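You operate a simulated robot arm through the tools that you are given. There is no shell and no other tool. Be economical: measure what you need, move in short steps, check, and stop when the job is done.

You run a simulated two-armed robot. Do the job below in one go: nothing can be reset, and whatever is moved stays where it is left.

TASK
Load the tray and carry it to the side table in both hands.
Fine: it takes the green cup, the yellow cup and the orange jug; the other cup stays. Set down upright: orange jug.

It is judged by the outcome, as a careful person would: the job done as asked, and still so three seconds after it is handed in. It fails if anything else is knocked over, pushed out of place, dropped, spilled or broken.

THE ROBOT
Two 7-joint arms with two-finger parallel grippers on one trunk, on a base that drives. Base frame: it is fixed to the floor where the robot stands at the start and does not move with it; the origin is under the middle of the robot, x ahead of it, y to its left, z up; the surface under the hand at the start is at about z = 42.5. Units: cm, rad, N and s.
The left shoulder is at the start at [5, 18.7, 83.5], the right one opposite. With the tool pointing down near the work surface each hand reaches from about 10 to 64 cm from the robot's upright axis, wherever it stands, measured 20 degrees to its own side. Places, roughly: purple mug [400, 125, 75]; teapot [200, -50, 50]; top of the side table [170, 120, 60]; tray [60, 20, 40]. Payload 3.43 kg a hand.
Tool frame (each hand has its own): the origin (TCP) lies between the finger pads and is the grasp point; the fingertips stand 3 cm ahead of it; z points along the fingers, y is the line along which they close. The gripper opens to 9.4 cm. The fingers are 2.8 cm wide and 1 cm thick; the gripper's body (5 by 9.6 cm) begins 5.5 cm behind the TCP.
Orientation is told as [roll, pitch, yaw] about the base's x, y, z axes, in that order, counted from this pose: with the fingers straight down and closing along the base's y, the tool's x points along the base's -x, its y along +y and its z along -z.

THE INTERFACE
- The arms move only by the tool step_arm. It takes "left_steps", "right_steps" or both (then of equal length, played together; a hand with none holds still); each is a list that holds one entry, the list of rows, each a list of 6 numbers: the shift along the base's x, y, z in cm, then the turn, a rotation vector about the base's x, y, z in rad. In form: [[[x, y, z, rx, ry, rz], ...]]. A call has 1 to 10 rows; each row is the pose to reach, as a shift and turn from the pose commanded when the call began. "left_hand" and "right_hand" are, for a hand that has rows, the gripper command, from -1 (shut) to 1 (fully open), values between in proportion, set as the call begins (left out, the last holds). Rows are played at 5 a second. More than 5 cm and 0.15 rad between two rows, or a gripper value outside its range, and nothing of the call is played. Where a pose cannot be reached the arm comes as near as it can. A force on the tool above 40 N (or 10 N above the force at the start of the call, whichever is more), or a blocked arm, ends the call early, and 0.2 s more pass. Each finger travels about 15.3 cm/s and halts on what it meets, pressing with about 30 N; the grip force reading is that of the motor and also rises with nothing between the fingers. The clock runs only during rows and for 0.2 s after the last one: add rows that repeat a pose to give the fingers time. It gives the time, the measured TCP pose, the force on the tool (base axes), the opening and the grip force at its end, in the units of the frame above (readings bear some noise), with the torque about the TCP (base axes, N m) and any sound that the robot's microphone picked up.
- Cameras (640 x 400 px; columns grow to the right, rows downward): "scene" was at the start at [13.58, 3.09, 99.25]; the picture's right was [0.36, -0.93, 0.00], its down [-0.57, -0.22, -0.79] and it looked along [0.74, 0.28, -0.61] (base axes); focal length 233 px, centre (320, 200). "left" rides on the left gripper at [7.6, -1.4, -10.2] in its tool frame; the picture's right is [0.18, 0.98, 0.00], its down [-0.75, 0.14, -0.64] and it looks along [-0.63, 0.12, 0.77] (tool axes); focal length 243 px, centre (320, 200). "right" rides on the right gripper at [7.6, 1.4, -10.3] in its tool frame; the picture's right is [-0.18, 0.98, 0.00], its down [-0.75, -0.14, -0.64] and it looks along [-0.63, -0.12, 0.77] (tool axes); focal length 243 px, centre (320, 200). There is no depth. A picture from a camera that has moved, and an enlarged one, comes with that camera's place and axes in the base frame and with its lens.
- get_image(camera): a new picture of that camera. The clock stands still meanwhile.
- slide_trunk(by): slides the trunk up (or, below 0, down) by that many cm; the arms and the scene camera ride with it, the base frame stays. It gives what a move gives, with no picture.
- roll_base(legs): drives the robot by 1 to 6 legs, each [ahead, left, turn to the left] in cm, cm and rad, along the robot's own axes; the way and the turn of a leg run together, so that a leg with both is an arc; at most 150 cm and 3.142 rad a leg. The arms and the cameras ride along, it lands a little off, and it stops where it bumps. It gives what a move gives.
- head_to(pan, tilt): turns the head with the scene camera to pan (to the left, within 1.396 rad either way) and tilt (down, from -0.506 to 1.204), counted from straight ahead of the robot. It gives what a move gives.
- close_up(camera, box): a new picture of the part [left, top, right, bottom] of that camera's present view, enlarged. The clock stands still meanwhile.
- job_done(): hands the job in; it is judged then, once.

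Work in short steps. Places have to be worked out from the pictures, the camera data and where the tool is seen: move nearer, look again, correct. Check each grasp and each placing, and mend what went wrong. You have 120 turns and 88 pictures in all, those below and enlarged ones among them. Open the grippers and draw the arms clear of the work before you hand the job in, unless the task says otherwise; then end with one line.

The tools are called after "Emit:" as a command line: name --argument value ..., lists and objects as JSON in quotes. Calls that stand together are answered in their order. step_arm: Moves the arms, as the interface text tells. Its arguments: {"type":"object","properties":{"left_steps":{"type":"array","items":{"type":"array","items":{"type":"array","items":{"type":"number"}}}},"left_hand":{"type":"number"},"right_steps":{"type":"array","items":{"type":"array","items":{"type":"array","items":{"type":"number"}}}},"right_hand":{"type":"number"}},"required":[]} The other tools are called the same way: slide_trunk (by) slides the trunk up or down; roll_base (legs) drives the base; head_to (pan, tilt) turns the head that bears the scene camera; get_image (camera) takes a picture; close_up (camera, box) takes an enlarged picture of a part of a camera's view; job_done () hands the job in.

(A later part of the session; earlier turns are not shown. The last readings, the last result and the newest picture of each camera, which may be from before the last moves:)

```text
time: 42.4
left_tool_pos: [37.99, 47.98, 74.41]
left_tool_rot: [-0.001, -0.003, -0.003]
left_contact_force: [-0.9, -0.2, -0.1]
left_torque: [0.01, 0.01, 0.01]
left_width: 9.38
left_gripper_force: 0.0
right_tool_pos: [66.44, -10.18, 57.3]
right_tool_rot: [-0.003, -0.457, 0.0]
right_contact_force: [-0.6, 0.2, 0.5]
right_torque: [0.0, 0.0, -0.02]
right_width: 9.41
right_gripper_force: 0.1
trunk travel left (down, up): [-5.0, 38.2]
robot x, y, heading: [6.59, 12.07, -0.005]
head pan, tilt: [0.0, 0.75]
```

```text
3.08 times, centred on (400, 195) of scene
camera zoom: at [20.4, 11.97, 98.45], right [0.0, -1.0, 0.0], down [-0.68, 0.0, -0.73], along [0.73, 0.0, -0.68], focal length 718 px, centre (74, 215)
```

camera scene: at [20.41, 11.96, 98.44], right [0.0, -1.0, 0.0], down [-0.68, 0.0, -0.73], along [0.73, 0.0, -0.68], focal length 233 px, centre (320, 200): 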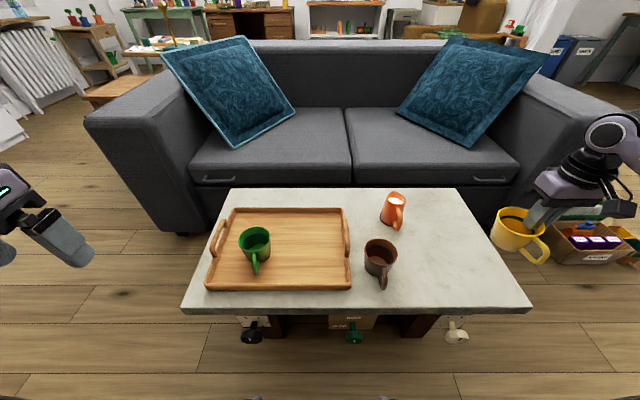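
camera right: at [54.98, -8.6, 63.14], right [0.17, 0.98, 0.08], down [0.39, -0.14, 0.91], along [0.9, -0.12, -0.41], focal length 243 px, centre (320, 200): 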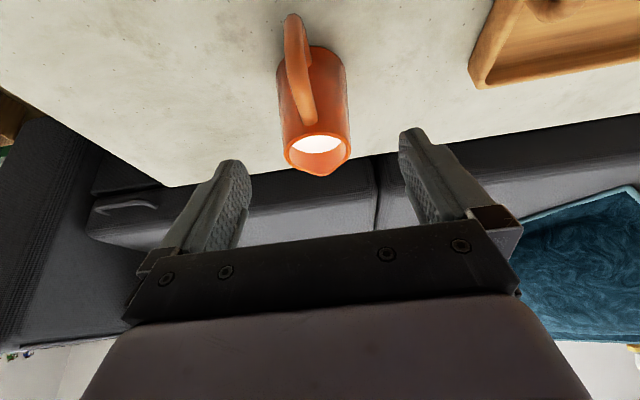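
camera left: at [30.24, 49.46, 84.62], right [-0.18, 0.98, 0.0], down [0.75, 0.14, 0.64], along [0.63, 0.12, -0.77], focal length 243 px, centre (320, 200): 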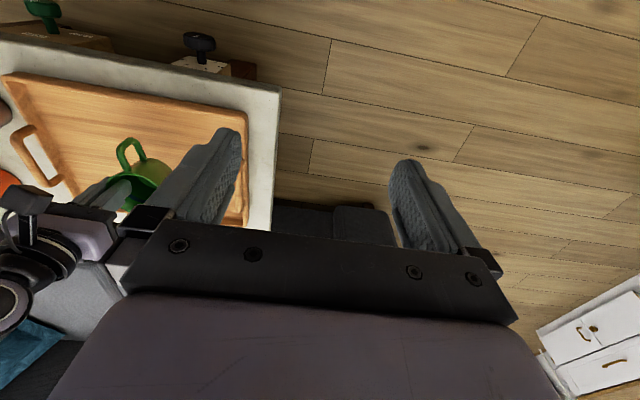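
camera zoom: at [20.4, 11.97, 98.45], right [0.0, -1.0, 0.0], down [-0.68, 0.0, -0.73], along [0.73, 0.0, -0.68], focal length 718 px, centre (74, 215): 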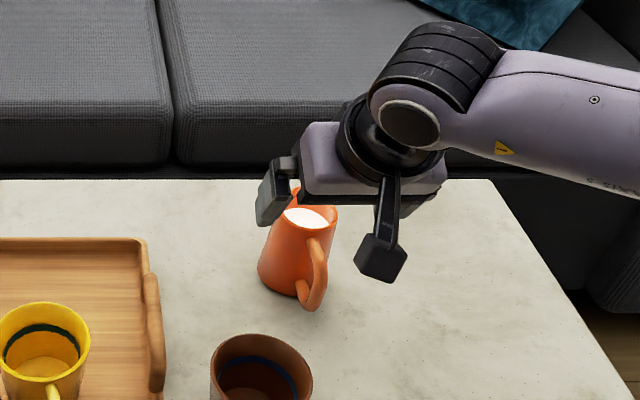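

The jug is centred between the fingers (rim centre ≈ (71,-10.5)). I'll advance along the tool axis to around (70.7,-10.4,48).

Emit:
step_arm --right_steps '[[[1.3, -0.2, -3, 0, 0, 0], [2.7, -0.2, -6, 0, 0, 0], [3.5, -0.2, -8, 0, 0, 0], [4.2, -0.2, -9.3, 0, 0, 0], [4.2, -0.2, -9.3, 0, 0, 0]]]'

Emit:
get_image --camera "right"

Emit:
close_up --camera "scene" --box '[320, 130, 480, 260]'

```text
time: 43.6
left_tool_pos: [37.82, 47.95, 74.34]
left_tool_rot: [0.0, -0.003, -0.002]
left_contact_force: [0.7, 0.0, 0.2]
left_torque: [0.0, -0.02, -0.01]
left_width: 9.4
left_gripper_force: 0.2
right_tool_pos: [70.53, -10.18, 47.97]
right_tool_rot: [-0.003, -0.458, 0.0]
right_contact_force: [-0.3, -0.5, 0.2]
right_torque: [0.01, -0.01, -0.01]
right_width: 9.38
right_gripper_force: 0.0
trunk travel left (down, up): [-5.0, 38.2]
robot x, y, heading: [6.46, 12.06, -0.001]
head pan, tilt: [0.0, 0.75]
```

```text
59 pictures are left
camera right: at [59.12, -8.74, 53.8], right [0.17, 0.98, 0.08], down [0.39, -0.14, 0.91], along [0.9, -0.12, -0.41], focal length 243 px, centre (320, 200)
```

right: 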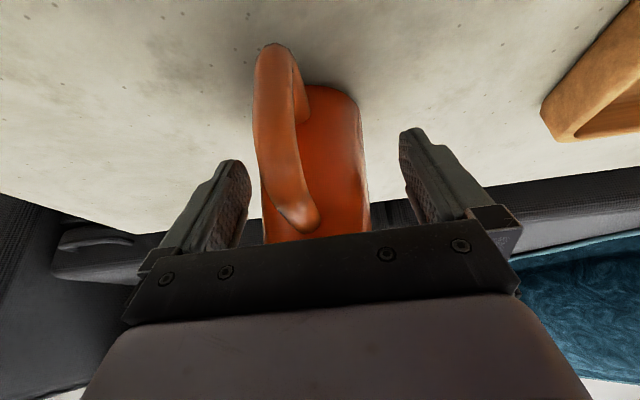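

```text
3.08 times, centred on (400, 195) of scene
camera zoom: at [20.4, 11.97, 98.45], right [0.0, -1.0, 0.0], down [-0.68, 0.0, -0.73], along [0.73, 0.0, -0.68], focal length 718 px, centre (74, 215)
```

zoom: 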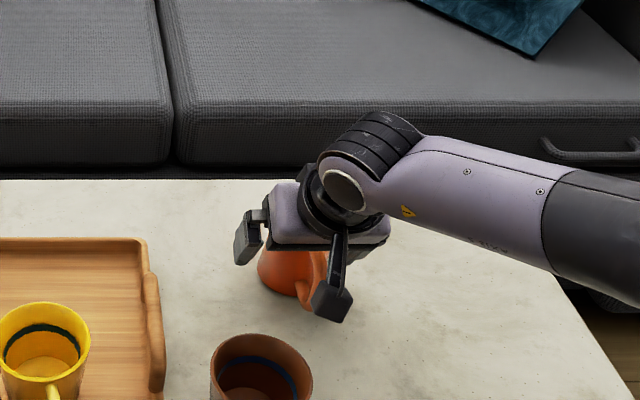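

The jug is between the fingers and slightly to -y. I'll shift 0.4 cm, close, and lift very slightly.

Emit:
step_arm --right_steps '[[[0.2, -0.4, 0, 0, 0, 0], [0.2, -0.4, 0, 0, 0, 0]]]'

Emit:
step_arm --right_steps '[[[0, 0, 0, 0, 0, 0], [0, 0, 0, 0, 0, 0], [0, 0, 0, 0, 0, 0], [0, 0, 0, 0, 0, 0]]]' --right_hand -1

Emit:
step_arm --right_steps '[[[0, 0, 0.5, 0, 0, 0], [0, 0, 1, 0, 0, 0], [0, 0, 2, 0, 0, 0], [0, 0, 2, 0, 0, 0]]]'

Emit:
get_image --camera "right"

Emit:
close_up --camera "scene" --box '[320, 130, 480, 260]'

```text
time: 44.2
left_tool_pos: [37.78, 47.88, 74.33]
left_tool_rot: [0.001, -0.003, -0.003]
left_contact_force: [0.5, -0.7, -1.0]
left_torque: [0.0, -0.01, -0.04]
left_width: 9.37
left_gripper_force: 0.0
right_tool_pos: [70.7, -10.58, 47.87]
right_tool_rot: [-0.003, -0.458, 0.0]
right_contact_force: [0.2, -0.4, 0.2]
right_torque: [-0.02, 0.01, -0.01]
right_width: 9.41
right_gripper_force: 0.0
trunk travel left (down, up): [-5.0, 38.2]
robot x, y, heading: [6.91, 11.71, -0.001]
head pan, tilt: [0.0, 0.75]
```

```text
time: 45.2
left_tool_pos: [37.84, 47.93, 74.38]
left_tool_rot: [0.001, -0.002, -0.002]
left_contact_force: [-1.0, -0.1, 0.0]
left_torque: [0.02, 0.04, 0.02]
left_width: 9.42
left_gripper_force: 0.0
right_tool_pos: [70.73, -10.71, 47.98]
right_tool_rot: [-0.005, -0.456, -0.001]
right_contact_force: [0.6, -0.7, 0.8]
right_torque: [0.03, -0.07, -0.01]
right_width: 6.44
right_gripper_force: 30.1
trunk travel left (down, up): [-5.0, 38.2]
robot x, y, heading: [6.67, 12.05, -0.001]
head pan, tilt: [0.0, 0.75]
```

```text
time: 46.2
left_tool_pos: [37.91, 47.94, 74.5]
left_tool_rot: [-0.002, 0.0, -0.001]
left_contact_force: [0.8, 0.2, 0.0]
left_torque: [-0.01, -0.02, -0.02]
left_width: 9.42
left_gripper_force: 0.1
right_tool_pos: [70.61, -10.81, 49.85]
right_tool_rot: [-0.003, -0.457, 0.001]
right_contact_force: [0.0, 0.0, -3.5]
right_torque: [0.01, -0.01, -0.02]
right_width: 6.42
right_gripper_force: 29.9
trunk travel left (down, up): [-5.0, 38.2]
robot x, y, heading: [6.68, 12.01, -0.004]
head pan, tilt: [0.0, 0.75]
```

```text
57 pictures are left
camera right: at [59.34, -9.18, 55.86], right [0.17, 0.98, 0.08], down [0.39, -0.14, 0.91], along [0.9, -0.12, -0.41], focal length 243 px, centre (320, 200)
```

right: 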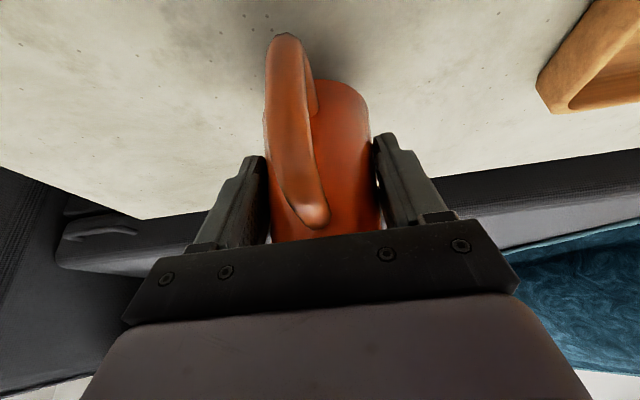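

```text
3.08 times, centred on (400, 195) of scene
camera zoom: at [20.42, 11.96, 98.44], right [0.0, -1.0, 0.0], down [-0.68, 0.0, -0.73], along [0.73, 0.0, -0.68], focal length 718 px, centre (74, 215)
```

zoom: 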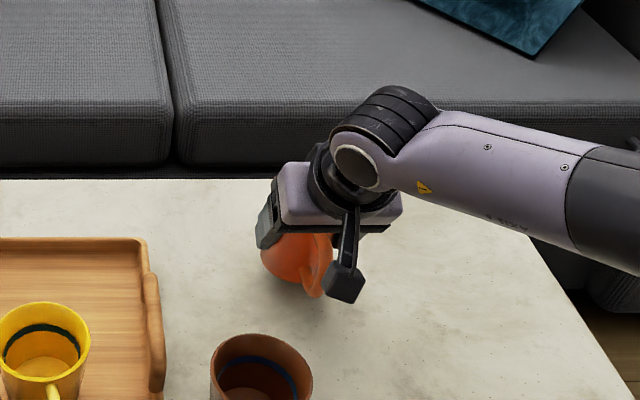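

The jug is held upright (3.5 N, near-zero torque). I'll raise it gently, then shift the base left 8 cm.

Emit:
step_arm --right_steps '[[[0, 0, 1.5, 0, 0, 0], [0, 0, 3.5, 0, 0, 0], [0, 0, 5.5, 0, 0, 0], [-0.5, 0, 7.5, 0, 0, 0], [-1, 0, 9.5, 0, 0, 0], [-1.5, 0, 11, 0, 0, 0], [-1.5, 0, 12, 0, 0, 0], [-1.5, 0, 12, 0, 0, 0]]]'

Emit:
roll_base --legs '[[0, 8, 0]]'

Emit:
step_arm --right_steps '[[[0, 1.5, 0, 0, 0, 0], [-0.3, 4, 0, 0, 0, 0], [-0.6, 6.5, 0, 0, 0, 0], [-1, 9, 0, 0, 0, 0], [-1.4, 11.5, 0, 0, 0, 0], [-1.8, 14, 0, 0, 0, 0], [-2.2, 16.5, 0, 0, 0, 0], [-2.6, 19, 0, 0, 0, 0], [-3, 21.5, 0, 0, 0, 0], [-3.2, 23.5, 0, 0, 0, 0]]]'

Emit:
get_image --camera "scene"

Emit:
get_image --camera "right"

```text
time: 48.0
left_tool_pos: [37.85, 47.92, 74.45]
left_tool_rot: [0.001, -0.002, -0.001]
left_contact_force: [-0.5, -0.5, 0.3]
left_torque: [-0.01, 0.03, 0.0]
left_width: 9.39
left_gripper_force: 0.1
right_tool_pos: [69.35, -10.73, 62.03]
right_tool_rot: [-0.001, -0.458, 0.0]
right_contact_force: [0.4, 0.2, -2.6]
right_torque: [0.0, -0.01, -0.01]
right_width: 6.43
right_gripper_force: 30.2
trunk travel left (down, up): [-5.0, 38.2]
robot x, y, heading: [6.81, 12.14, -0.002]
head pan, tilt: [0.0, 0.75]
```

```text
time: 49.4
left_tool_pos: [37.92, 55.87, 74.42]
left_tool_rot: [0.0, 0.001, -0.003]
left_contact_force: [0.0, 0.8, -0.2]
left_torque: [0.0, -0.03, -0.02]
left_width: 9.4
left_gripper_force: 0.0
right_tool_pos: [69.29, -2.75, 61.88]
right_tool_rot: [-0.002, -0.456, 0.0]
right_contact_force: [-0.3, -0.5, -3.9]
right_torque: [0.01, 0.03, -0.03]
right_width: 6.41
right_gripper_force: 30.3
trunk travel left (down, up): [-5.0, 38.2]
robot x, y, heading: [6.64, 19.81, -0.001]
head pan, tilt: [0.0, 0.75]
```

```text
time: 51.6
left_tool_pos: [37.93, 55.89, 74.33]
left_tool_rot: [0.001, 0.001, -0.002]
left_contact_force: [0.1, -0.3, 0.5]
left_torque: [-0.02, 0.01, -0.01]
left_width: 9.4
left_gripper_force: 0.0
right_tool_pos: [66.1, 20.89, 61.99]
right_tool_rot: [-0.004, -0.458, -0.003]
right_contact_force: [0.0, 0.1, -4.3]
right_torque: [-0.04, 0.0, 0.0]
right_width: 6.44
right_gripper_force: 30.4
trunk travel left (down, up): [-5.0, 38.2]
robot x, y, heading: [7.05, 20.14, -0.003]
head pan, tilt: [0.0, 0.75]
```

```text
55 pictures are left
camera scene: at [20.43, 19.88, 98.44], right [0.0, -1.0, 0.0], down [-0.68, 0.0, -0.73], along [0.73, 0.0, -0.68], focal length 233 px, centre (320, 200)
```

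scene: 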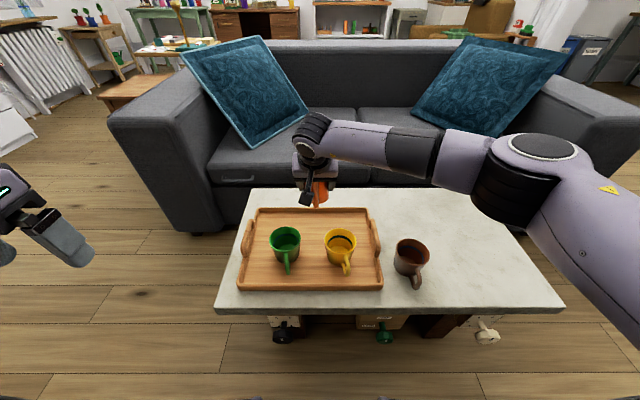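

```text
54 pictures are left
camera right: at [54.71, 22.29, 67.86], right [0.17, 0.98, 0.08], down [0.39, -0.14, 0.91], along [0.9, -0.12, -0.41], focal length 243 px, centre (320, 200)
```

right: 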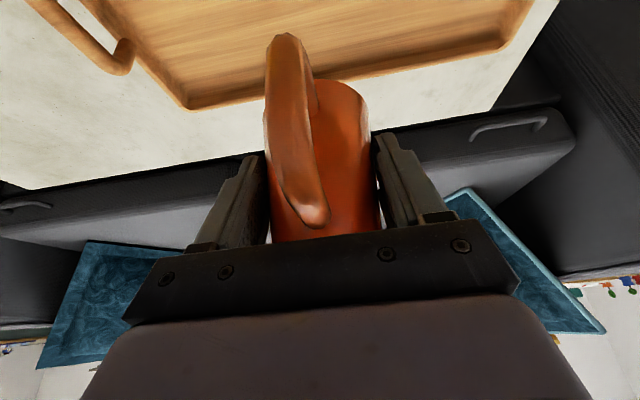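

The jug is over the tray at (66,21). I'll nudge it 1.2 cm further so the tilted hand clears the cups, then lower it slowly.

Emit:
step_arm --right_steps '[[[1.2, 0, 0, 0, 0, 0], [1.2, 0, -1.5, 0, 0, 0], [1.2, 0, -3.5, 0, 0, 0], [1.2, 0, -5.5, 0, 0, 0], [1.2, 0, -7, 0, 0, 0], [1.2, 0, -8, 0, 0, 0], [1.2, 0, -8, 0, 0, 0]]]'

Emit:
close_up --camera "scene" --box '[220, 120, 440, 300]'

Emit:
get_image --camera "right"

```text
time: 53.2
left_tool_pos: [38.03, 55.88, 74.37]
left_tool_rot: [0.0, 0.0, -0.002]
left_contact_force: [-0.6, -0.3, 0.1]
left_torque: [-0.01, -0.01, 0.02]
left_width: 9.37
left_gripper_force: 0.0
right_tool_pos: [67.27, 20.72, 54.04]
right_tool_rot: [-0.004, -0.458, 0.002]
right_contact_force: [0.2, 0.2, -3.5]
right_torque: [0.02, -0.02, 0.0]
right_width: 6.42
right_gripper_force: 29.9
trunk travel left (down, up): [-5.0, 38.2]
robot x, y, heading: [6.63, 19.91, -0.002]
head pan, tilt: [0.0, 0.75]
```

```text
2.22 times, centred on (330, 210) of scene
camera zoom: at [20.44, 19.88, 98.44], right [0.0, -1.0, 0.0], down [-0.68, 0.0, -0.73], along [0.73, 0.0, -0.68], focal length 519 px, centre (298, 178)
```

zoom: 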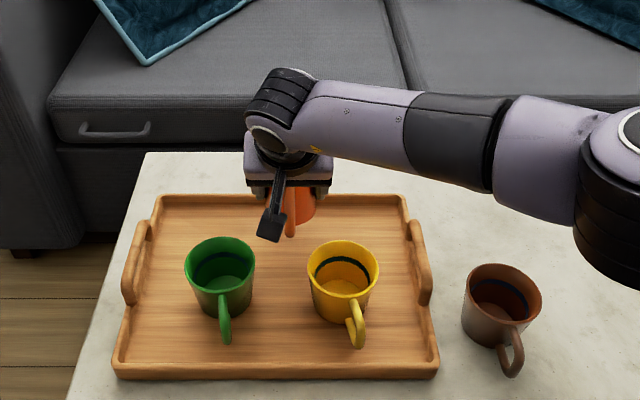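

```text
52 pictures are left
camera right: at [55.96, 22.25, 59.82], right [0.17, 0.98, 0.08], down [0.39, -0.14, 0.91], along [0.9, -0.12, -0.41], focal length 243 px, centre (320, 200)
```

right: 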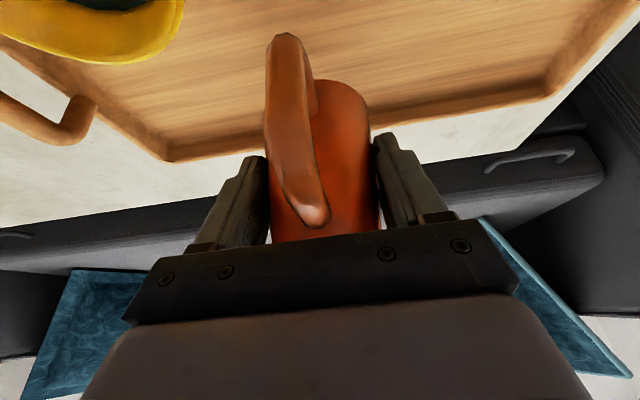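

There's clearance all around, so I'll lower the last few centimetres.

Emit:
step_arm --right_steps '[[[0, 0, -1.5, 0, 0, 0], [0, 0, -3, 0, 0, 0], [0, 0, -4, 0, 0, 0], [0, 0, -4.5, 0, 0, 0], [0, 0, -4.8, 0, 0, 0], [0, 0, -5.0, 0, 0, 0]]]'

```text
time: 54.6
left_tool_pos: [37.91, 55.74, 74.34]
left_tool_rot: [-0.001, 0.0, -0.002]
left_contact_force: [0.5, 0.0, 0.4]
left_torque: [-0.01, -0.02, 0.01]
left_width: 9.38
left_gripper_force: 0.0
right_tool_pos: [67.31, 20.63, 48.96]
right_tool_rot: [-0.003, -0.456, 0.001]
right_contact_force: [0.2, 0.3, -3.0]
right_torque: [-0.02, -0.03, 0.0]
right_width: 6.42
right_gripper_force: 30.3
trunk travel left (down, up): [-5.0, 38.2]
robot x, y, heading: [6.55, 19.54, -0.002]
head pan, tilt: [0.0, 0.75]
```

Not touching yet, so I'll go down in small steps.

Emit:
step_arm --right_steps '[[[0, 0, -0.2, 0, 0, 0], [0, 0, -0.4, 0, 0, 0], [0, 0, -0.6, 0, 0, 0], [0, 0, -0.6, 0, 0, 0]]]'

```text
time: 55.6
left_tool_pos: [37.68, 55.71, 74.51]
left_tool_rot: [0.0, -0.003, -0.002]
left_contact_force: [0.6, 0.5, 0.3]
left_torque: [0.01, -0.02, 0.01]
left_width: 9.39
left_gripper_force: 0.1
right_tool_pos: [67.4, 20.8, 48.82]
right_tool_rot: [-0.001, -0.464, -0.002]
right_contact_force: [-6.1, -3.7, 24.2]
right_torque: [-0.04, 0.53, -0.02]
right_width: 6.41
right_gripper_force: 29.8
trunk travel left (down, up): [-5.0, 38.2]
robot x, y, heading: [6.37, 19.64, -0.003]
head pan, tilt: [0.0, 0.75]
```

Contact. I'll ease up, open, and back out along the tool axis.

Emit:
step_arm --right_steps '[[[0, 0, 0.3, 0, 0, 0], [0, 0, 0.4, 0, 0, 0]]]'

Emit:
step_arm --right_steps '[[[0, 0, 0, 0, 0, 0], [0, 0, 0, 0, 0, 0], [0, 0, 0, 0, 0, 0], [-0.6, 0, 1.5, 0, 0, 0], [-1.7, 0, 4, 0, 0, 0], [-3.5, 0, 8, 0, 0, 0], [-5.2, 0, 12, 0, 0, 0], [-5.2, 0, 16, 0, 0, 0]]]' --right_hand 1

Emit:
get_image --camera "right"

Emit:
get_image --camera "scene"

```text
time: 56.2
left_tool_pos: [37.93, 55.87, 74.51]
left_tool_rot: [-0.001, -0.001, -0.002]
left_contact_force: [-0.5, 0.7, -0.1]
left_torque: [0.02, 0.03, -0.01]
left_width: 9.41
left_gripper_force: 0.1
right_tool_pos: [67.33, 20.69, 48.88]
right_tool_rot: [-0.003, -0.457, 0.0]
right_contact_force: [5.3, 1.2, 8.2]
right_torque: [0.24, -0.63, -0.08]
right_width: 6.42
right_gripper_force: 30.1
trunk travel left (down, up): [-5.0, 38.2]
robot x, y, heading: [6.43, 20.25, -0.003]
head pan, tilt: [0.0, 0.75]
```

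```text
time: 58.0
left_tool_pos: [37.85, 55.93, 74.31]
left_tool_rot: [0.0, -0.002, -0.002]
left_contact_force: [-0.2, 0.3, -0.6]
left_torque: [-0.01, 0.01, -0.03]
left_width: 9.4
left_gripper_force: 0.1
right_tool_pos: [62.04, 20.94, 64.92]
right_tool_rot: [-0.003, -0.456, -0.001]
right_contact_force: [0.1, 0.9, 0.8]
right_torque: [0.04, 0.0, 0.02]
right_width: 9.42
right_gripper_force: 0.0
trunk travel left (down, up): [-5.0, 38.2]
robot x, y, heading: [6.44, 19.98, -0.002]
head pan, tilt: [0.0, 0.75]
```

```text
51 pictures are left
camera right: at [50.56, 22.31, 70.78], right [0.17, 0.98, 0.08], down [0.39, -0.14, 0.91], along [0.9, -0.12, -0.41], focal length 243 px, centre (320, 200)
```

right: 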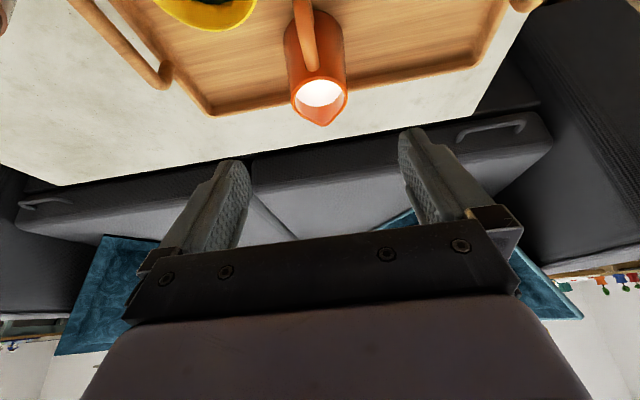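

```text
50 pictures are left
camera scene: at [20.42, 19.88, 98.44], right [0.0, -1.0, 0.0], down [-0.68, 0.0, -0.73], along [0.73, 0.0, -0.68], focal length 233 px, centre (320, 200)
```

scene: 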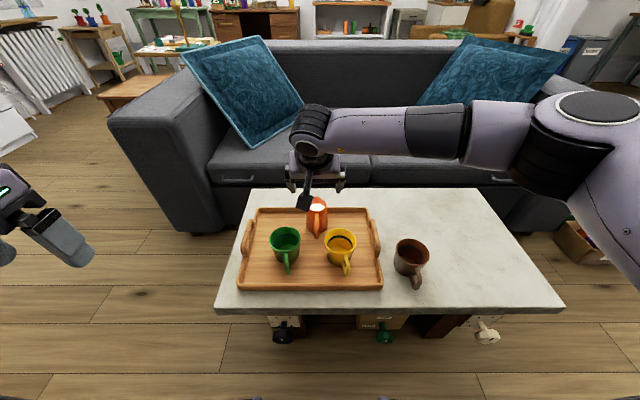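

All three items stand upright on the tray. Before lifting I'll study the side table and the route to it.

Emit:
head_to --pan 0.62 --tilt 0.3

Emit:
get_image --camera "scene"

Emit:
close_up --camera "scene" --box '[200, 120, 420, 260]'

```text
time: 59.0
left_tool_pos: [37.9, 55.94, 74.45]
left_tool_rot: [0.0, -0.001, -0.002]
left_contact_force: [0.3, -0.7, -0.6]
left_torque: [-0.03, -0.02, 0.0]
left_width: 9.4
left_gripper_force: 0.1
right_tool_pos: [62.0, 20.79, 64.81]
right_tool_rot: [-0.005, -0.458, -0.001]
right_contact_force: [-0.6, -0.7, 0.0]
right_torque: [0.02, -0.03, -0.01]
right_width: 9.4
right_gripper_force: 0.1
trunk travel left (down, up): [-5.0, 38.2]
robot x, y, heading: [6.49, 19.87, -0.004]
head pan, tilt: [0.62, 0.3]
```

```text
49 pictures are left
camera scene: at [19.74, 25.3, 102.48], right [0.58, -0.82, 0.0], down [-0.24, -0.17, -0.96], along [0.78, 0.55, -0.3], focal length 233 px, centre (320, 200)
```

scene: 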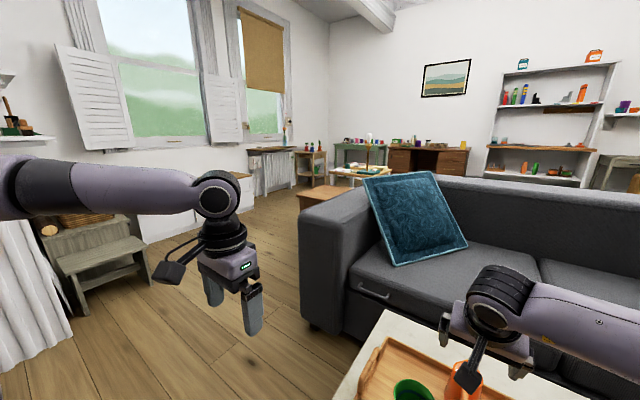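

```text
2.86 times, centred on (310, 190) of scene
camera zoom: at [19.74, 25.3, 102.48], right [0.58, -0.82, 0.0], down [-0.24, -0.17, -0.96], along [0.78, 0.55, -0.3], focal length 667 px, centre (349, 229)
```

zoom: 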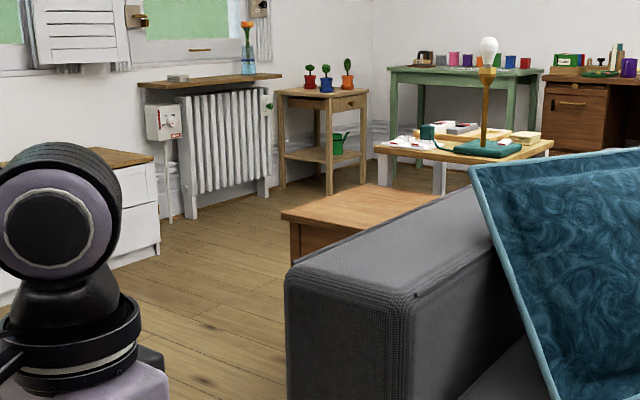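

The side table is the bare wooden top left of the sofa, roughly x 131–165 and y 100–125, and it's empty. Now I'll bring both hands above the tray handles at about (60.3, 4.7) and (60.3, 39.4).

Emit:
step_arm --right_steps '[[[0, -2, 1, 0, 0.1, 0], [0, -5, 1, 0, 0.2, 0], [-0.5, -8, 0, 0, 0.3, 0], [-1, -11, 0, 0, 0.4, 0], [-1.5, -14, -1, 0, 0.457, 0], [-1.5, -16.2, -3, 0, 0.457, 0], [-1.5, -16.2, -4, 0, 0.457, 0]]]' --left_steps '[[[3.5, -2, -1, 0, 0, 0], [7, -4, -2, 0, 0, 0], [10.5, -7, -4, 0, 0, 0], [14, -10, -6, 0, 0, 0], [17.5, -13, -9, 0, 0, 0], [21, -15.5, -12, 0, 0, 0], [22.5, -16.4, -13.5, 0, 0, 0]]]' --right_hand 0 --left_hand 0

Emit:
get_image --camera "right"

Emit:
get_image --camera "left"

Emit:
head_to --pan 0.0 --tilt 0.8

Emit:
close_up --camera "scene" --box '[200, 100, 440, 300]'

```text
refused: row 3 steps farther than a row can; nothing moved
```

```text
47 pictures are left
camera right: at [50.61, 22.31, 70.71], right [0.17, 0.98, 0.08], down [0.39, -0.14, 0.91], along [0.9, -0.12, -0.41], focal length 243 px, centre (320, 200)
```

right: 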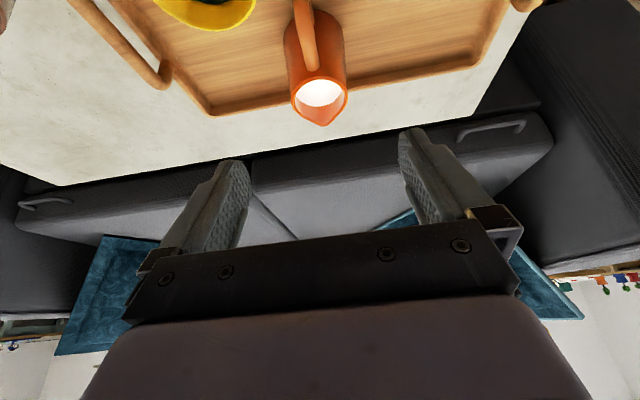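

```text
46 pictures are left
camera left: at [30.24, 54.38, 84.62], right [-0.18, 0.98, 0.0], down [0.75, 0.14, 0.64], along [0.63, 0.12, -0.77], focal length 243 px, centre (320, 200)
```

left: 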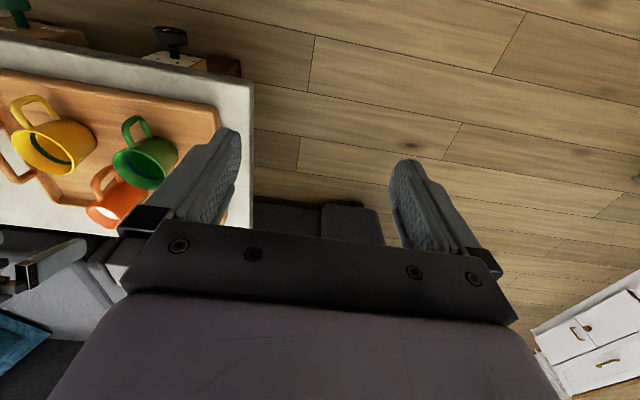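

```text
time: 60.0
left_tool_pos: [37.9, 55.84, 74.49]
left_tool_rot: [0.0, -0.001, -0.001]
left_contact_force: [0.6, -0.4, -0.3]
left_torque: [0.0, -0.01, 0.0]
left_width: 9.42
left_gripper_force: 0.0
right_tool_pos: [61.89, 20.82, 64.86]
right_tool_rot: [-0.004, -0.456, 0.0]
right_contact_force: [0.3, 0.3, 0.3]
right_torque: [0.02, 0.0, -0.03]
right_width: 9.41
right_gripper_force: 0.1
trunk travel left (down, up): [-5.0, 38.2]
robot x, y, heading: [6.85, 19.67, 0.001]
head pan, tilt: [0.0, 0.799]
```

```text
2.00 times, centred on (320, 200) of scene
camera zoom: at [20.2, 19.89, 98.05], right [0.0, -1.0, 0.0], down [-0.72, 0.0, -0.7], along [0.7, 0.0, -0.72], focal length 467 px, centre (320, 200)
```

zoom: 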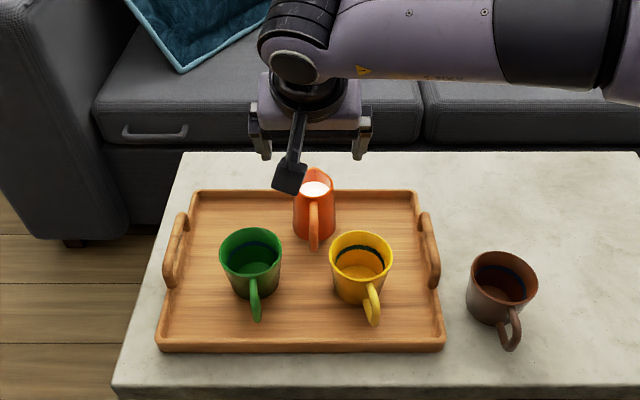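

That call was refused because a row was too large. I'll redo it with smaller rows.

Emit:
step_arm --right_steps '[[[0, -2, 1, 0, 0.07, 0], [0, -4, 1, 0, 0.14, 0], [-0.3, -6, 0.5, 0, 0.21, 0], [-0.6, -8, 0, 0, 0.28, 0], [-0.9, -10, -0.5, 0, 0.35, 0], [-1.2, -12, -1, 0, 0.42, 0], [-1.5, -14, -2, 0, 0.457, 0], [-1.5, -16.2, -3, 0, 0.457, 0], [-1.5, -16.2, -4, 0, 0.457, 0]]]' --left_steps '[[[2.5, -1.8, -1, 0, 0, 0], [5, -3.6, -2, 0, 0, 0], [7.5, -5.4, -3, 0, 0, 0], [10, -7.2, -5, 0, 0, 0], [12.5, -9, -7, 0, 0, 0], [15, -10.8, -9, 0, 0, 0], [17.5, -12.7, -11, 0, 0, 0], [20, -14.5, -12.5, 0, 0, 0], [22.5, -16.4, -13.5, 0, 0, 0]]]' --right_hand 0 --left_hand 0

Emit:
get_image --camera "right"

Emit:
get_image --camera "left"

Emit:
close_up --camera "scene" --box '[200, 100, 440, 300]'

```text
time: 62.0
left_tool_pos: [56.33, 42.66, 63.03]
left_tool_rot: [0.0, -0.003, -0.002]
left_contact_force: [-1.0, 0.1, 0.4]
left_torque: [0.02, -0.02, 0.04]
left_width: 4.7
left_gripper_force: 0.0
left hand out of reach, approached as far as the arm can: row 8, 9
right_tool_pos: [60.65, 4.61, 60.68]
right_tool_rot: [-0.003, 0.0, -0.002]
right_contact_force: [0.5, -0.1, -0.2]
right_torque: [0.0, 0.01, 0.04]
right_width: 4.7
right_gripper_force: 0.0
trunk travel left (down, up): [-5.0, 38.2]
robot x, y, heading: [6.38, 19.9, -0.003]
head pan, tilt: [0.0, 0.799]
```

```text
44 pictures are left
camera right: at [52.97, 6.03, 71.1], right [0.18, 0.98, 0.0], down [0.75, -0.14, 0.64], along [0.63, -0.12, -0.77], focal length 243 px, centre (320, 200)
```

right: 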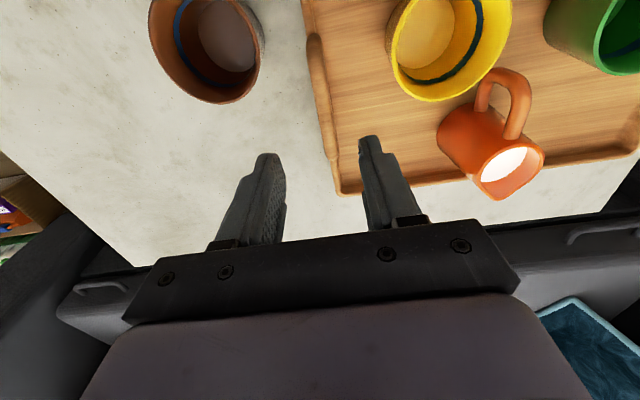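

```text
43 pictures are left
camera left: at [48.65, 41.15, 73.12], right [-0.18, 0.98, 0.0], down [0.75, 0.14, 0.64], along [0.63, 0.12, -0.77], focal length 243 px, centre (320, 200)
```

left: 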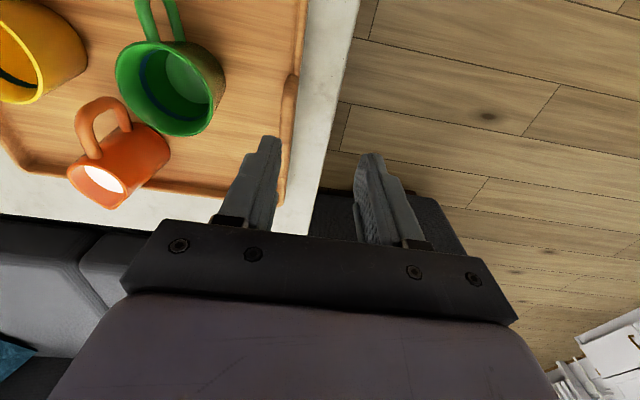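

```text
2.00 times, centred on (320, 200) of scene
camera zoom: at [20.19, 19.88, 98.05], right [0.0, -1.0, 0.0], down [-0.72, 0.0, -0.7], along [0.7, 0.0, -0.72], focal length 467 px, centre (320, 200)
```

zoom: 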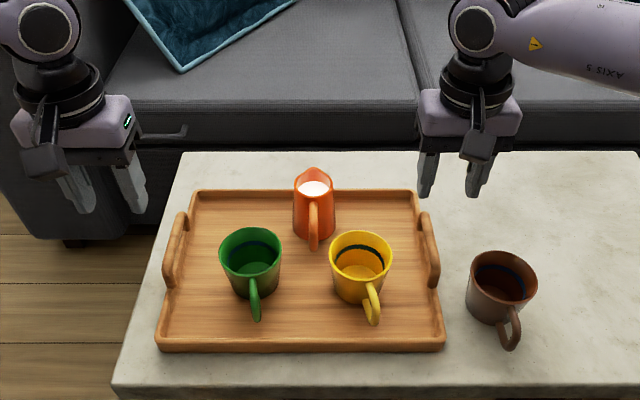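

The left arm stopped short at (56.3,42.7), probably from an awkward elbow. I'll try again from here.

Emit:
step_arm --left_steps '[[[0, -1, -2, 0, 0, 0], [0, -2, -4, 0, 0, 0], [0, -3, -6, 0, 0, 0], [2, -3, -6, 0, 0, 0], [4, -3, -6, 0, 0, 0], [4, -3, -6, 0, 0, 0]]]'

```text
time: 63.4
left_tool_pos: [55.03, 43.29, 59.99]
left_tool_rot: [-0.001, -0.001, 0.0]
left_contact_force: [-0.3, -0.2, 1.1]
left_torque: [0.02, -0.01, 0.01]
left_width: 4.69
left_gripper_force: 0.0
left hand out of reach, approached as far as the arm can: row 1, 2, 3, 4, 5, 6
right_tool_pos: [60.64, 4.62, 60.91]
right_tool_rot: [-0.004, -0.001, 0.001]
right_contact_force: [-0.3, -1.8, 0.2]
right_torque: [0.04, -0.01, -0.04]
right_width: 4.7
right_gripper_force: 0.1
trunk travel left (down, up): [-5.0, 38.2]
robot x, y, heading: [6.73, 19.98, 0.001]
head pan, tilt: [0.0, 0.799]
```

It's still stuck, so I'll look at the left arm's posture.

Emit:
head_to --pan 0.8 --tilt 0.75

Emit:
get_image --camera "scene"

Emit:
head_to --pan -0.8 --tilt 0.75

Emit:
get_image --camera "scene"

```text
time: 64.5
left_tool_pos: [55.04, 43.28, 59.99]
left_tool_rot: [0.001, -0.002, -0.002]
left_contact_force: [-0.3, -0.2, 0.3]
left_torque: [0.02, 0.02, -0.04]
left_width: 4.69
left_gripper_force: 0.1
right_tool_pos: [60.65, 4.51, 60.94]
right_tool_rot: [-0.004, 0.0, -0.001]
right_contact_force: [-0.4, 0.9, -0.1]
right_torque: [0.02, -0.05, 0.03]
right_width: 4.69
right_gripper_force: 0.2
trunk travel left (down, up): [-5.0, 38.2]
robot x, y, heading: [6.86, 19.51, -0.001]
head pan, tilt: [0.799, 0.75]
```

```text
41 pictures are left
camera scene: at [17.92, 25.82, 98.45], right [0.72, -0.7, 0.0], down [-0.48, -0.49, -0.73], along [0.51, 0.52, -0.68], focal length 233 px, centre (320, 200)
```

scene: 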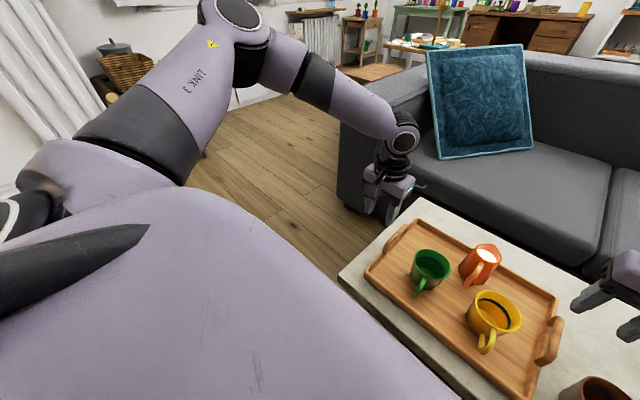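

```text
time: 66.2
left_tool_pos: [54.93, 43.33, 59.92]
left_tool_rot: [0.0, -0.002, -0.001]
left_contact_force: [0.5, 0.0, -0.1]
left_torque: [0.04, 0.02, 0.02]
left_width: 4.69
left_gripper_force: 0.1
right_tool_pos: [60.6, 4.56, 60.85]
right_tool_rot: [-0.004, 0.0, 0.001]
right_contact_force: [-0.8, -0.3, -0.2]
right_torque: [0.02, -0.02, 0.01]
right_width: 4.7
right_gripper_force: 0.0
trunk travel left (down, up): [-5.0, 38.2]
robot x, y, heading: [6.71, 20.11, -0.003]
head pan, tilt: [-0.799, 0.75]
```

```text
40 pictures are left
camera scene: at [17.9, 13.95, 98.45], right [-0.72, -0.7, 0.0], down [-0.47, 0.49, -0.73], along [0.51, -0.52, -0.68], focal length 233 px, centre (320, 200)
```

scene: 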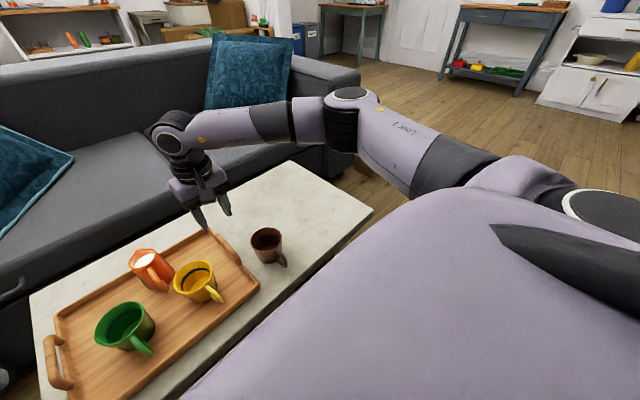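

The left arm runs out of reach with a vertical tool. Pinching along y allows any pitch, so I'll tilt the left hand forward (like I did for the jug) to gain reach.

Emit:
step_arm --left_steps '[[[0, 0.5, 1, 0, -0.1, 0], [0, 0, 1.5, 0, -0.2, 0], [0.5, -0.5, 2, 0, -0.3, 0], [1.5, -1, 2, 0, -0.4, 0], [2.5, -1.7, 2, 0, -0.45, 0], [3.5, -2.5, 2, 0, -0.45, 0], [4.5, -3.2, 2, 0, -0.45, 0], [5.4, -3.9, 2, 0, -0.45, 0]]]'

```text
time: 68.0
left_tool_pos: [60.19, 39.83, 62.32]
left_tool_rot: [0.001, -0.452, -0.002]
left_contact_force: [0.4, 0.0, 0.2]
left_torque: [0.0, -0.01, 0.0]
left_width: 4.71
left_gripper_force: 0.0
left hand out of reach, approached as far as the arm can: row 8
right_tool_pos: [60.64, 4.65, 60.84]
right_tool_rot: [-0.003, 0.001, 0.0]
right_contact_force: [0.3, -0.2, 0.8]
right_torque: [0.01, 0.02, 0.02]
right_width: 4.7
right_gripper_force: 0.1
trunk travel left (down, up): [-5.0, 38.2]
robot x, y, heading: [6.71, 20.12, -0.002]
head pan, tilt: [-0.799, 0.75]
```

It just barely reaches at z 62, which isn't enough to go lower. I'll pull the left hand back and across the centre to relax the elbow, then re-approach.

Emit:
step_arm --left_steps '[[[-2, -1, 3, 0, 0.1, 0], [-4, -2.5, 6, 0, 0.2, 0], [-6, -4.5, 9, 0, 0.3, 0], [-8, -6.5, 11, 0, 0.4, 0], [-10, -9, 12, 0, 0.45, 0], [-12, -12, 12, 0, 0.45, 0], [-13, -15.5, 12, 0, 0.45, 0], [-14, -18.5, 12, 0, 0.45, 0]]]'

Emit:
head_to --pan 0.8 --tilt 0.75

Emit:
get_image --camera "scene"

```text
time: 69.8
left_tool_pos: [44.02, 31.98, 74.32]
left_tool_rot: [-0.002, -0.001, -0.001]
left_contact_force: [-0.3, 0.1, -0.4]
left_torque: [-0.03, -0.03, 0.0]
left_width: 4.67
left_gripper_force: 0.0
left hand out of reach, approached as far as the arm can: row 4, 5, 6, 7, 8
right_tool_pos: [60.62, 4.51, 60.85]
right_tool_rot: [-0.004, 0.001, 0.0]
right_contact_force: [-0.1, 0.1, 0.2]
right_torque: [0.03, 0.04, -0.01]
right_width: 4.73
right_gripper_force: 0.0
trunk travel left (down, up): [-5.0, 38.2]
robot x, y, heading: [6.81, 20.05, 0.0]
head pan, tilt: [-0.799, 0.75]
```

```text
time: 71.5
left_tool_pos: [44.02, 32.08, 74.3]
left_tool_rot: [-0.003, -0.002, 0.0]
left_contact_force: [0.1, -0.2, -0.9]
left_torque: [-0.01, 0.0, -0.02]
left_width: 4.71
left_gripper_force: 0.0
right_tool_pos: [60.68, 4.46, 60.76]
right_tool_rot: [-0.004, -0.001, 0.0]
right_contact_force: [0.8, 0.0, -1.5]
right_torque: [0.04, 0.03, -0.03]
right_width: 4.7
right_gripper_force: 0.1
trunk travel left (down, up): [-5.0, 38.2]
robot x, y, heading: [6.58, 19.82, -0.001]
head pan, tilt: [0.799, 0.75]
```

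```text
39 pictures are left
camera scene: at [17.92, 25.82, 98.45], right [0.72, -0.7, 0.0], down [-0.48, -0.49, -0.73], along [0.51, 0.52, -0.68], focal length 233 px, centre (320, 200)
```

scene: 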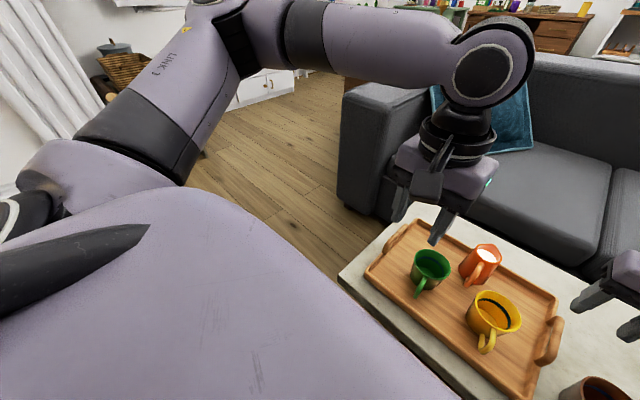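

A shoulder joint seems to sit at its limit with the elbow high and wide. I'll swing the hand out left, lower it there so the elbow drops, then come forward.

Emit:
step_arm --left_steps '[[[-1, 3.5, 0, 0, 0, 0], [-3, 7.5, 0, 0, 0, 0], [-5, 11.5, -1, 0, 0, 0], [-7, 15.5, -3, 0, 0, 0], [-9, 19.5, -5, 0, 0, 0], [-10, 23, -8, 0, 0, 0], [-10, 25, -12, 0, 0, 0], [-10, 25, -16, 0, 0, 0], [-10, 25, -20, 0, 0, 0], [-10, 25, -22, 0, 0, 0]]]'

Emit:
step_arm --left_steps '[[[4, 0, 0, 0, 0, 0], [8, -1, 0, 0, 0, 0], [12, -2, 0, 0, 0, 0], [16, -4, 0, 0, 0, 0], [19, -6, 0, 0, 0, 0], [22, -8, 1, 0, 0, 0], [24, -10, 2, 0, 0, 0], [26, -13, 4, 0, 0, 0]]]'

Emit:
get_image --camera "scene"

```text
time: 73.7
left_tool_pos: [34.09, 57.13, 52.27]
left_tool_rot: [0.002, -0.002, -0.004]
left_contact_force: [0.4, -0.9, -0.1]
left_torque: [0.01, -0.04, 0.01]
left_width: 4.72
left_gripper_force: 0.1
right_tool_pos: [60.53, 4.52, 60.89]
right_tool_rot: [-0.004, 0.0, -0.001]
right_contact_force: [0.3, 0.7, 0.3]
right_torque: [-0.01, -0.02, -0.04]
right_width: 4.72
right_gripper_force: 0.0
trunk travel left (down, up): [-5.0, 38.2]
robot x, y, heading: [6.56, 20.11, -0.0]
head pan, tilt: [0.799, 0.75]
```

```text
time: 75.5
left_tool_pos: [60.13, 44.19, 56.41]
left_tool_rot: [0.001, 0.001, -0.003]
left_contact_force: [1.4, 0.8, -0.1]
left_torque: [-0.05, 0.01, 0.03]
left_width: 4.69
left_gripper_force: 0.0
right_tool_pos: [60.62, 4.57, 60.74]
right_tool_rot: [-0.004, -0.001, -0.001]
right_contact_force: [0.4, 0.6, 0.1]
right_torque: [-0.01, -0.03, -0.02]
right_width: 4.69
right_gripper_force: 0.0
trunk travel left (down, up): [-5.0, 38.2]
robot x, y, heading: [6.57, 19.81, -0.003]
head pan, tilt: [0.799, 0.75]
```

```text
38 pictures are left
camera scene: at [17.91, 25.84, 98.44], right [0.72, -0.7, 0.0], down [-0.48, -0.49, -0.73], along [0.51, 0.52, -0.68], focal length 233 px, centre (320, 200)
```

scene: 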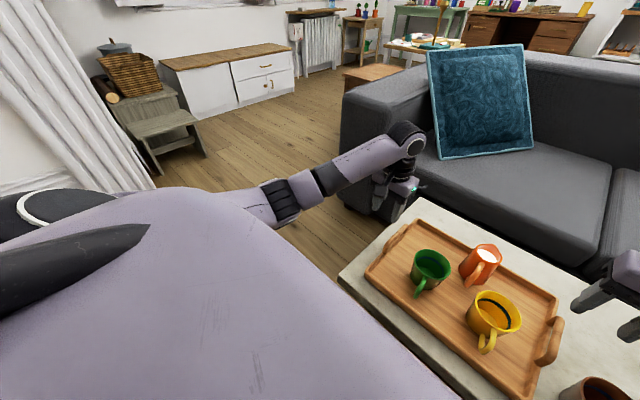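

That worked: the elbow dropped and the reach is ample. I'll move above the left handle and look with both hand cameras.

Emit:
step_arm --left_steps '[[[0, -1.5, 1, 0, 0, 0], [0, -3, 1, 0, 0, 0], [0, -4.5, 1, 0, 0, 0]]]'

Emit:
get_image --camera "left"

Emit:
head_to --pan 0 --tilt 0.85

Emit:
close_up --camera "scene" --box '[200, 80, 440, 280]'

```text
time: 76.3
left_tool_pos: [60.14, 39.66, 57.45]
left_tool_rot: [0.001, -0.001, -0.001]
left_contact_force: [0.1, -0.2, -0.8]
left_torque: [-0.01, 0.03, 0.01]
left_width: 4.69
left_gripper_force: 0.0
right_tool_pos: [60.66, 4.65, 60.86]
right_tool_rot: [-0.002, -0.001, -0.002]
right_contact_force: [-0.2, 0.3, 0.2]
right_torque: [0.01, -0.01, 0.02]
right_width: 4.71
right_gripper_force: 0.0
trunk travel left (down, up): [-5.0, 38.2]
robot x, y, heading: [6.92, 19.89, -0.004]
head pan, tilt: [0.799, 0.75]
```

```text
37 pictures are left
camera left: at [52.54, 38.17, 67.61], right [-0.18, 0.98, 0.0], down [0.75, 0.14, 0.64], along [0.63, 0.12, -0.77], focal length 243 px, centre (320, 200)
```

left: 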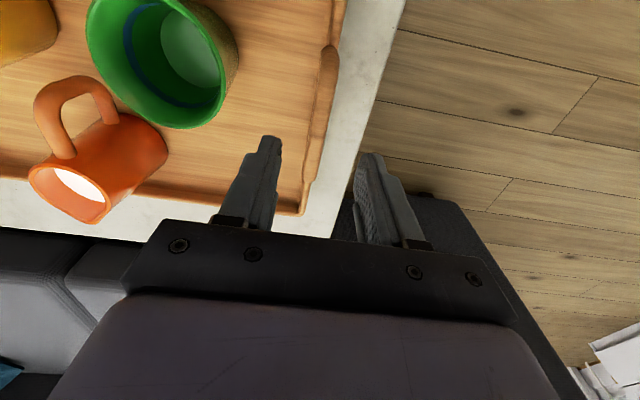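

```text
time: 77.4
left_tool_pos: [60.21, 39.69, 57.29]
left_tool_rot: [-0.002, -0.002, -0.002]
left_contact_force: [-0.7, -0.4, 0.6]
left_torque: [0.03, -0.01, -0.03]
left_width: 4.7
left_gripper_force: 0.0
right_tool_pos: [60.68, 4.53, 60.9]
right_tool_rot: [-0.005, 0.0, 0.001]
right_contact_force: [0.2, -0.3, 0.5]
right_torque: [-0.03, -0.01, 0.02]
right_width: 4.69
right_gripper_force: 0.0
trunk travel left (down, up): [-5.0, 38.2]
robot x, y, heading: [6.49, 20.13, 0.002]
head pan, tilt: [0.0, 0.85]
```

```text
2.00 times, centred on (320, 180) of scene
camera zoom: at [19.94, 19.89, 97.65], right [0.0, -1.0, 0.0], down [-0.75, 0.0, -0.66], along [0.66, 0.0, -0.75], focal length 467 px, centre (320, 240)
```

zoom: 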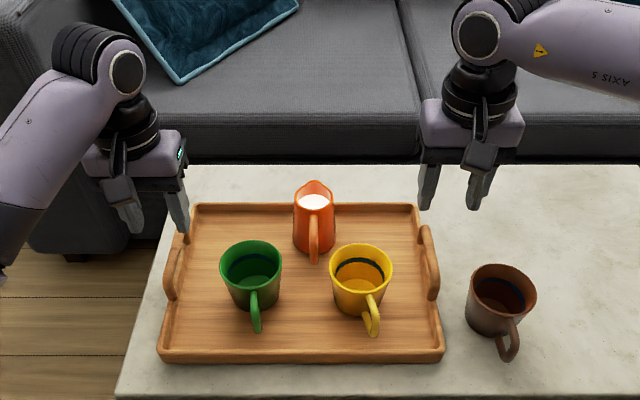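

The handle bars are at (60.5,39.5) and (60.2,4.8), tops around z 48.5–49. I'll lower both hands astride the bars.

Emit:
step_arm --left_steps '[[[0.3, -0.1, -2, 0, 0, 0], [0.3, -0.1, -4, 0, 0, 0], [0.3, -0.1, -6.5, 0, 0, 0], [0.3, -0.1, -9.2, 0, 0, 0]]]' --right_steps '[[[-0.2, 0.2, -3.5, 0, 0, 0], [-0.2, 0.2, -7, 0, 0, 0], [-0.2, 0.2, -10, 0, 0, 0], [-0.2, 0.2, -12.8, 0, 0, 0]]]'

Emit:
get_image --camera "left"

Emit:
get_image --camera "right"

Emit:
close_up --camera "scene" --box '[200, 80, 440, 280]'

```text
time: 78.4
left_tool_pos: [60.57, 39.47, 48.11]
left_tool_rot: [0.0, -0.002, -0.001]
left_contact_force: [-0.1, 1.1, -0.2]
left_torque: [0.02, -0.01, -0.02]
left_width: 4.68
left_gripper_force: 0.1
right_tool_pos: [60.45, 4.86, 48.09]
right_tool_rot: [-0.005, 0.001, 0.0]
right_contact_force: [0.1, 0.7, 0.9]
right_torque: [-0.02, 0.0, -0.02]
right_width: 4.7
right_gripper_force: 0.1
trunk travel left (down, up): [-5.0, 38.2]
robot x, y, heading: [6.36, 19.57, -0.002]
head pan, tilt: [0.0, 0.85]
```

```text
35 pictures are left
camera left: at [52.83, 38.06, 58.33], right [-0.18, 0.98, 0.0], down [0.75, 0.14, 0.64], along [0.63, 0.12, -0.77], focal length 243 px, centre (320, 200)
```

left: 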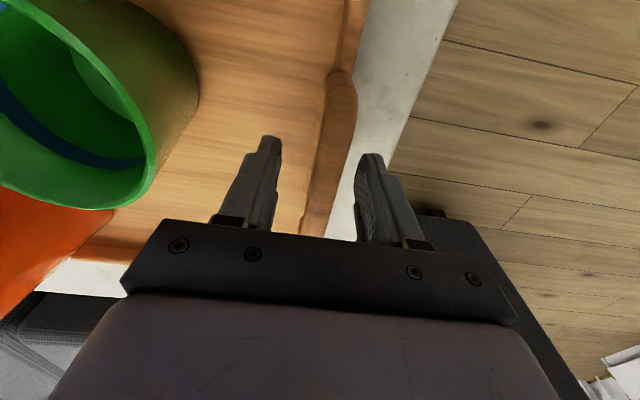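

```text
34 pictures are left
camera right: at [52.78, 6.31, 58.36], right [0.18, 0.98, 0.0], down [0.75, -0.14, 0.64], along [0.63, -0.12, -0.77], focal length 243 px, centre (320, 200)
```

right: 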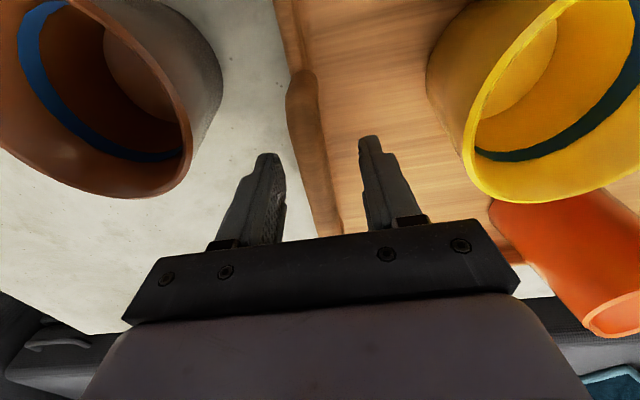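

```text
2.00 times, centred on (320, 180) of scene
camera zoom: at [19.93, 19.88, 97.65], right [0.0, -1.0, 0.0], down [-0.75, 0.0, -0.66], along [0.66, 0.0, -0.75], focal length 467 px, centre (320, 240)
```

zoom: 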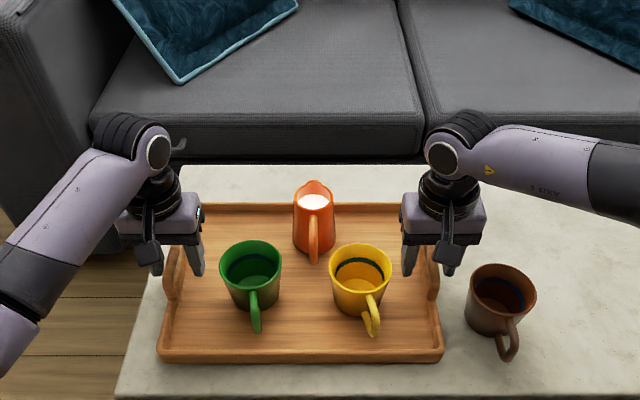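

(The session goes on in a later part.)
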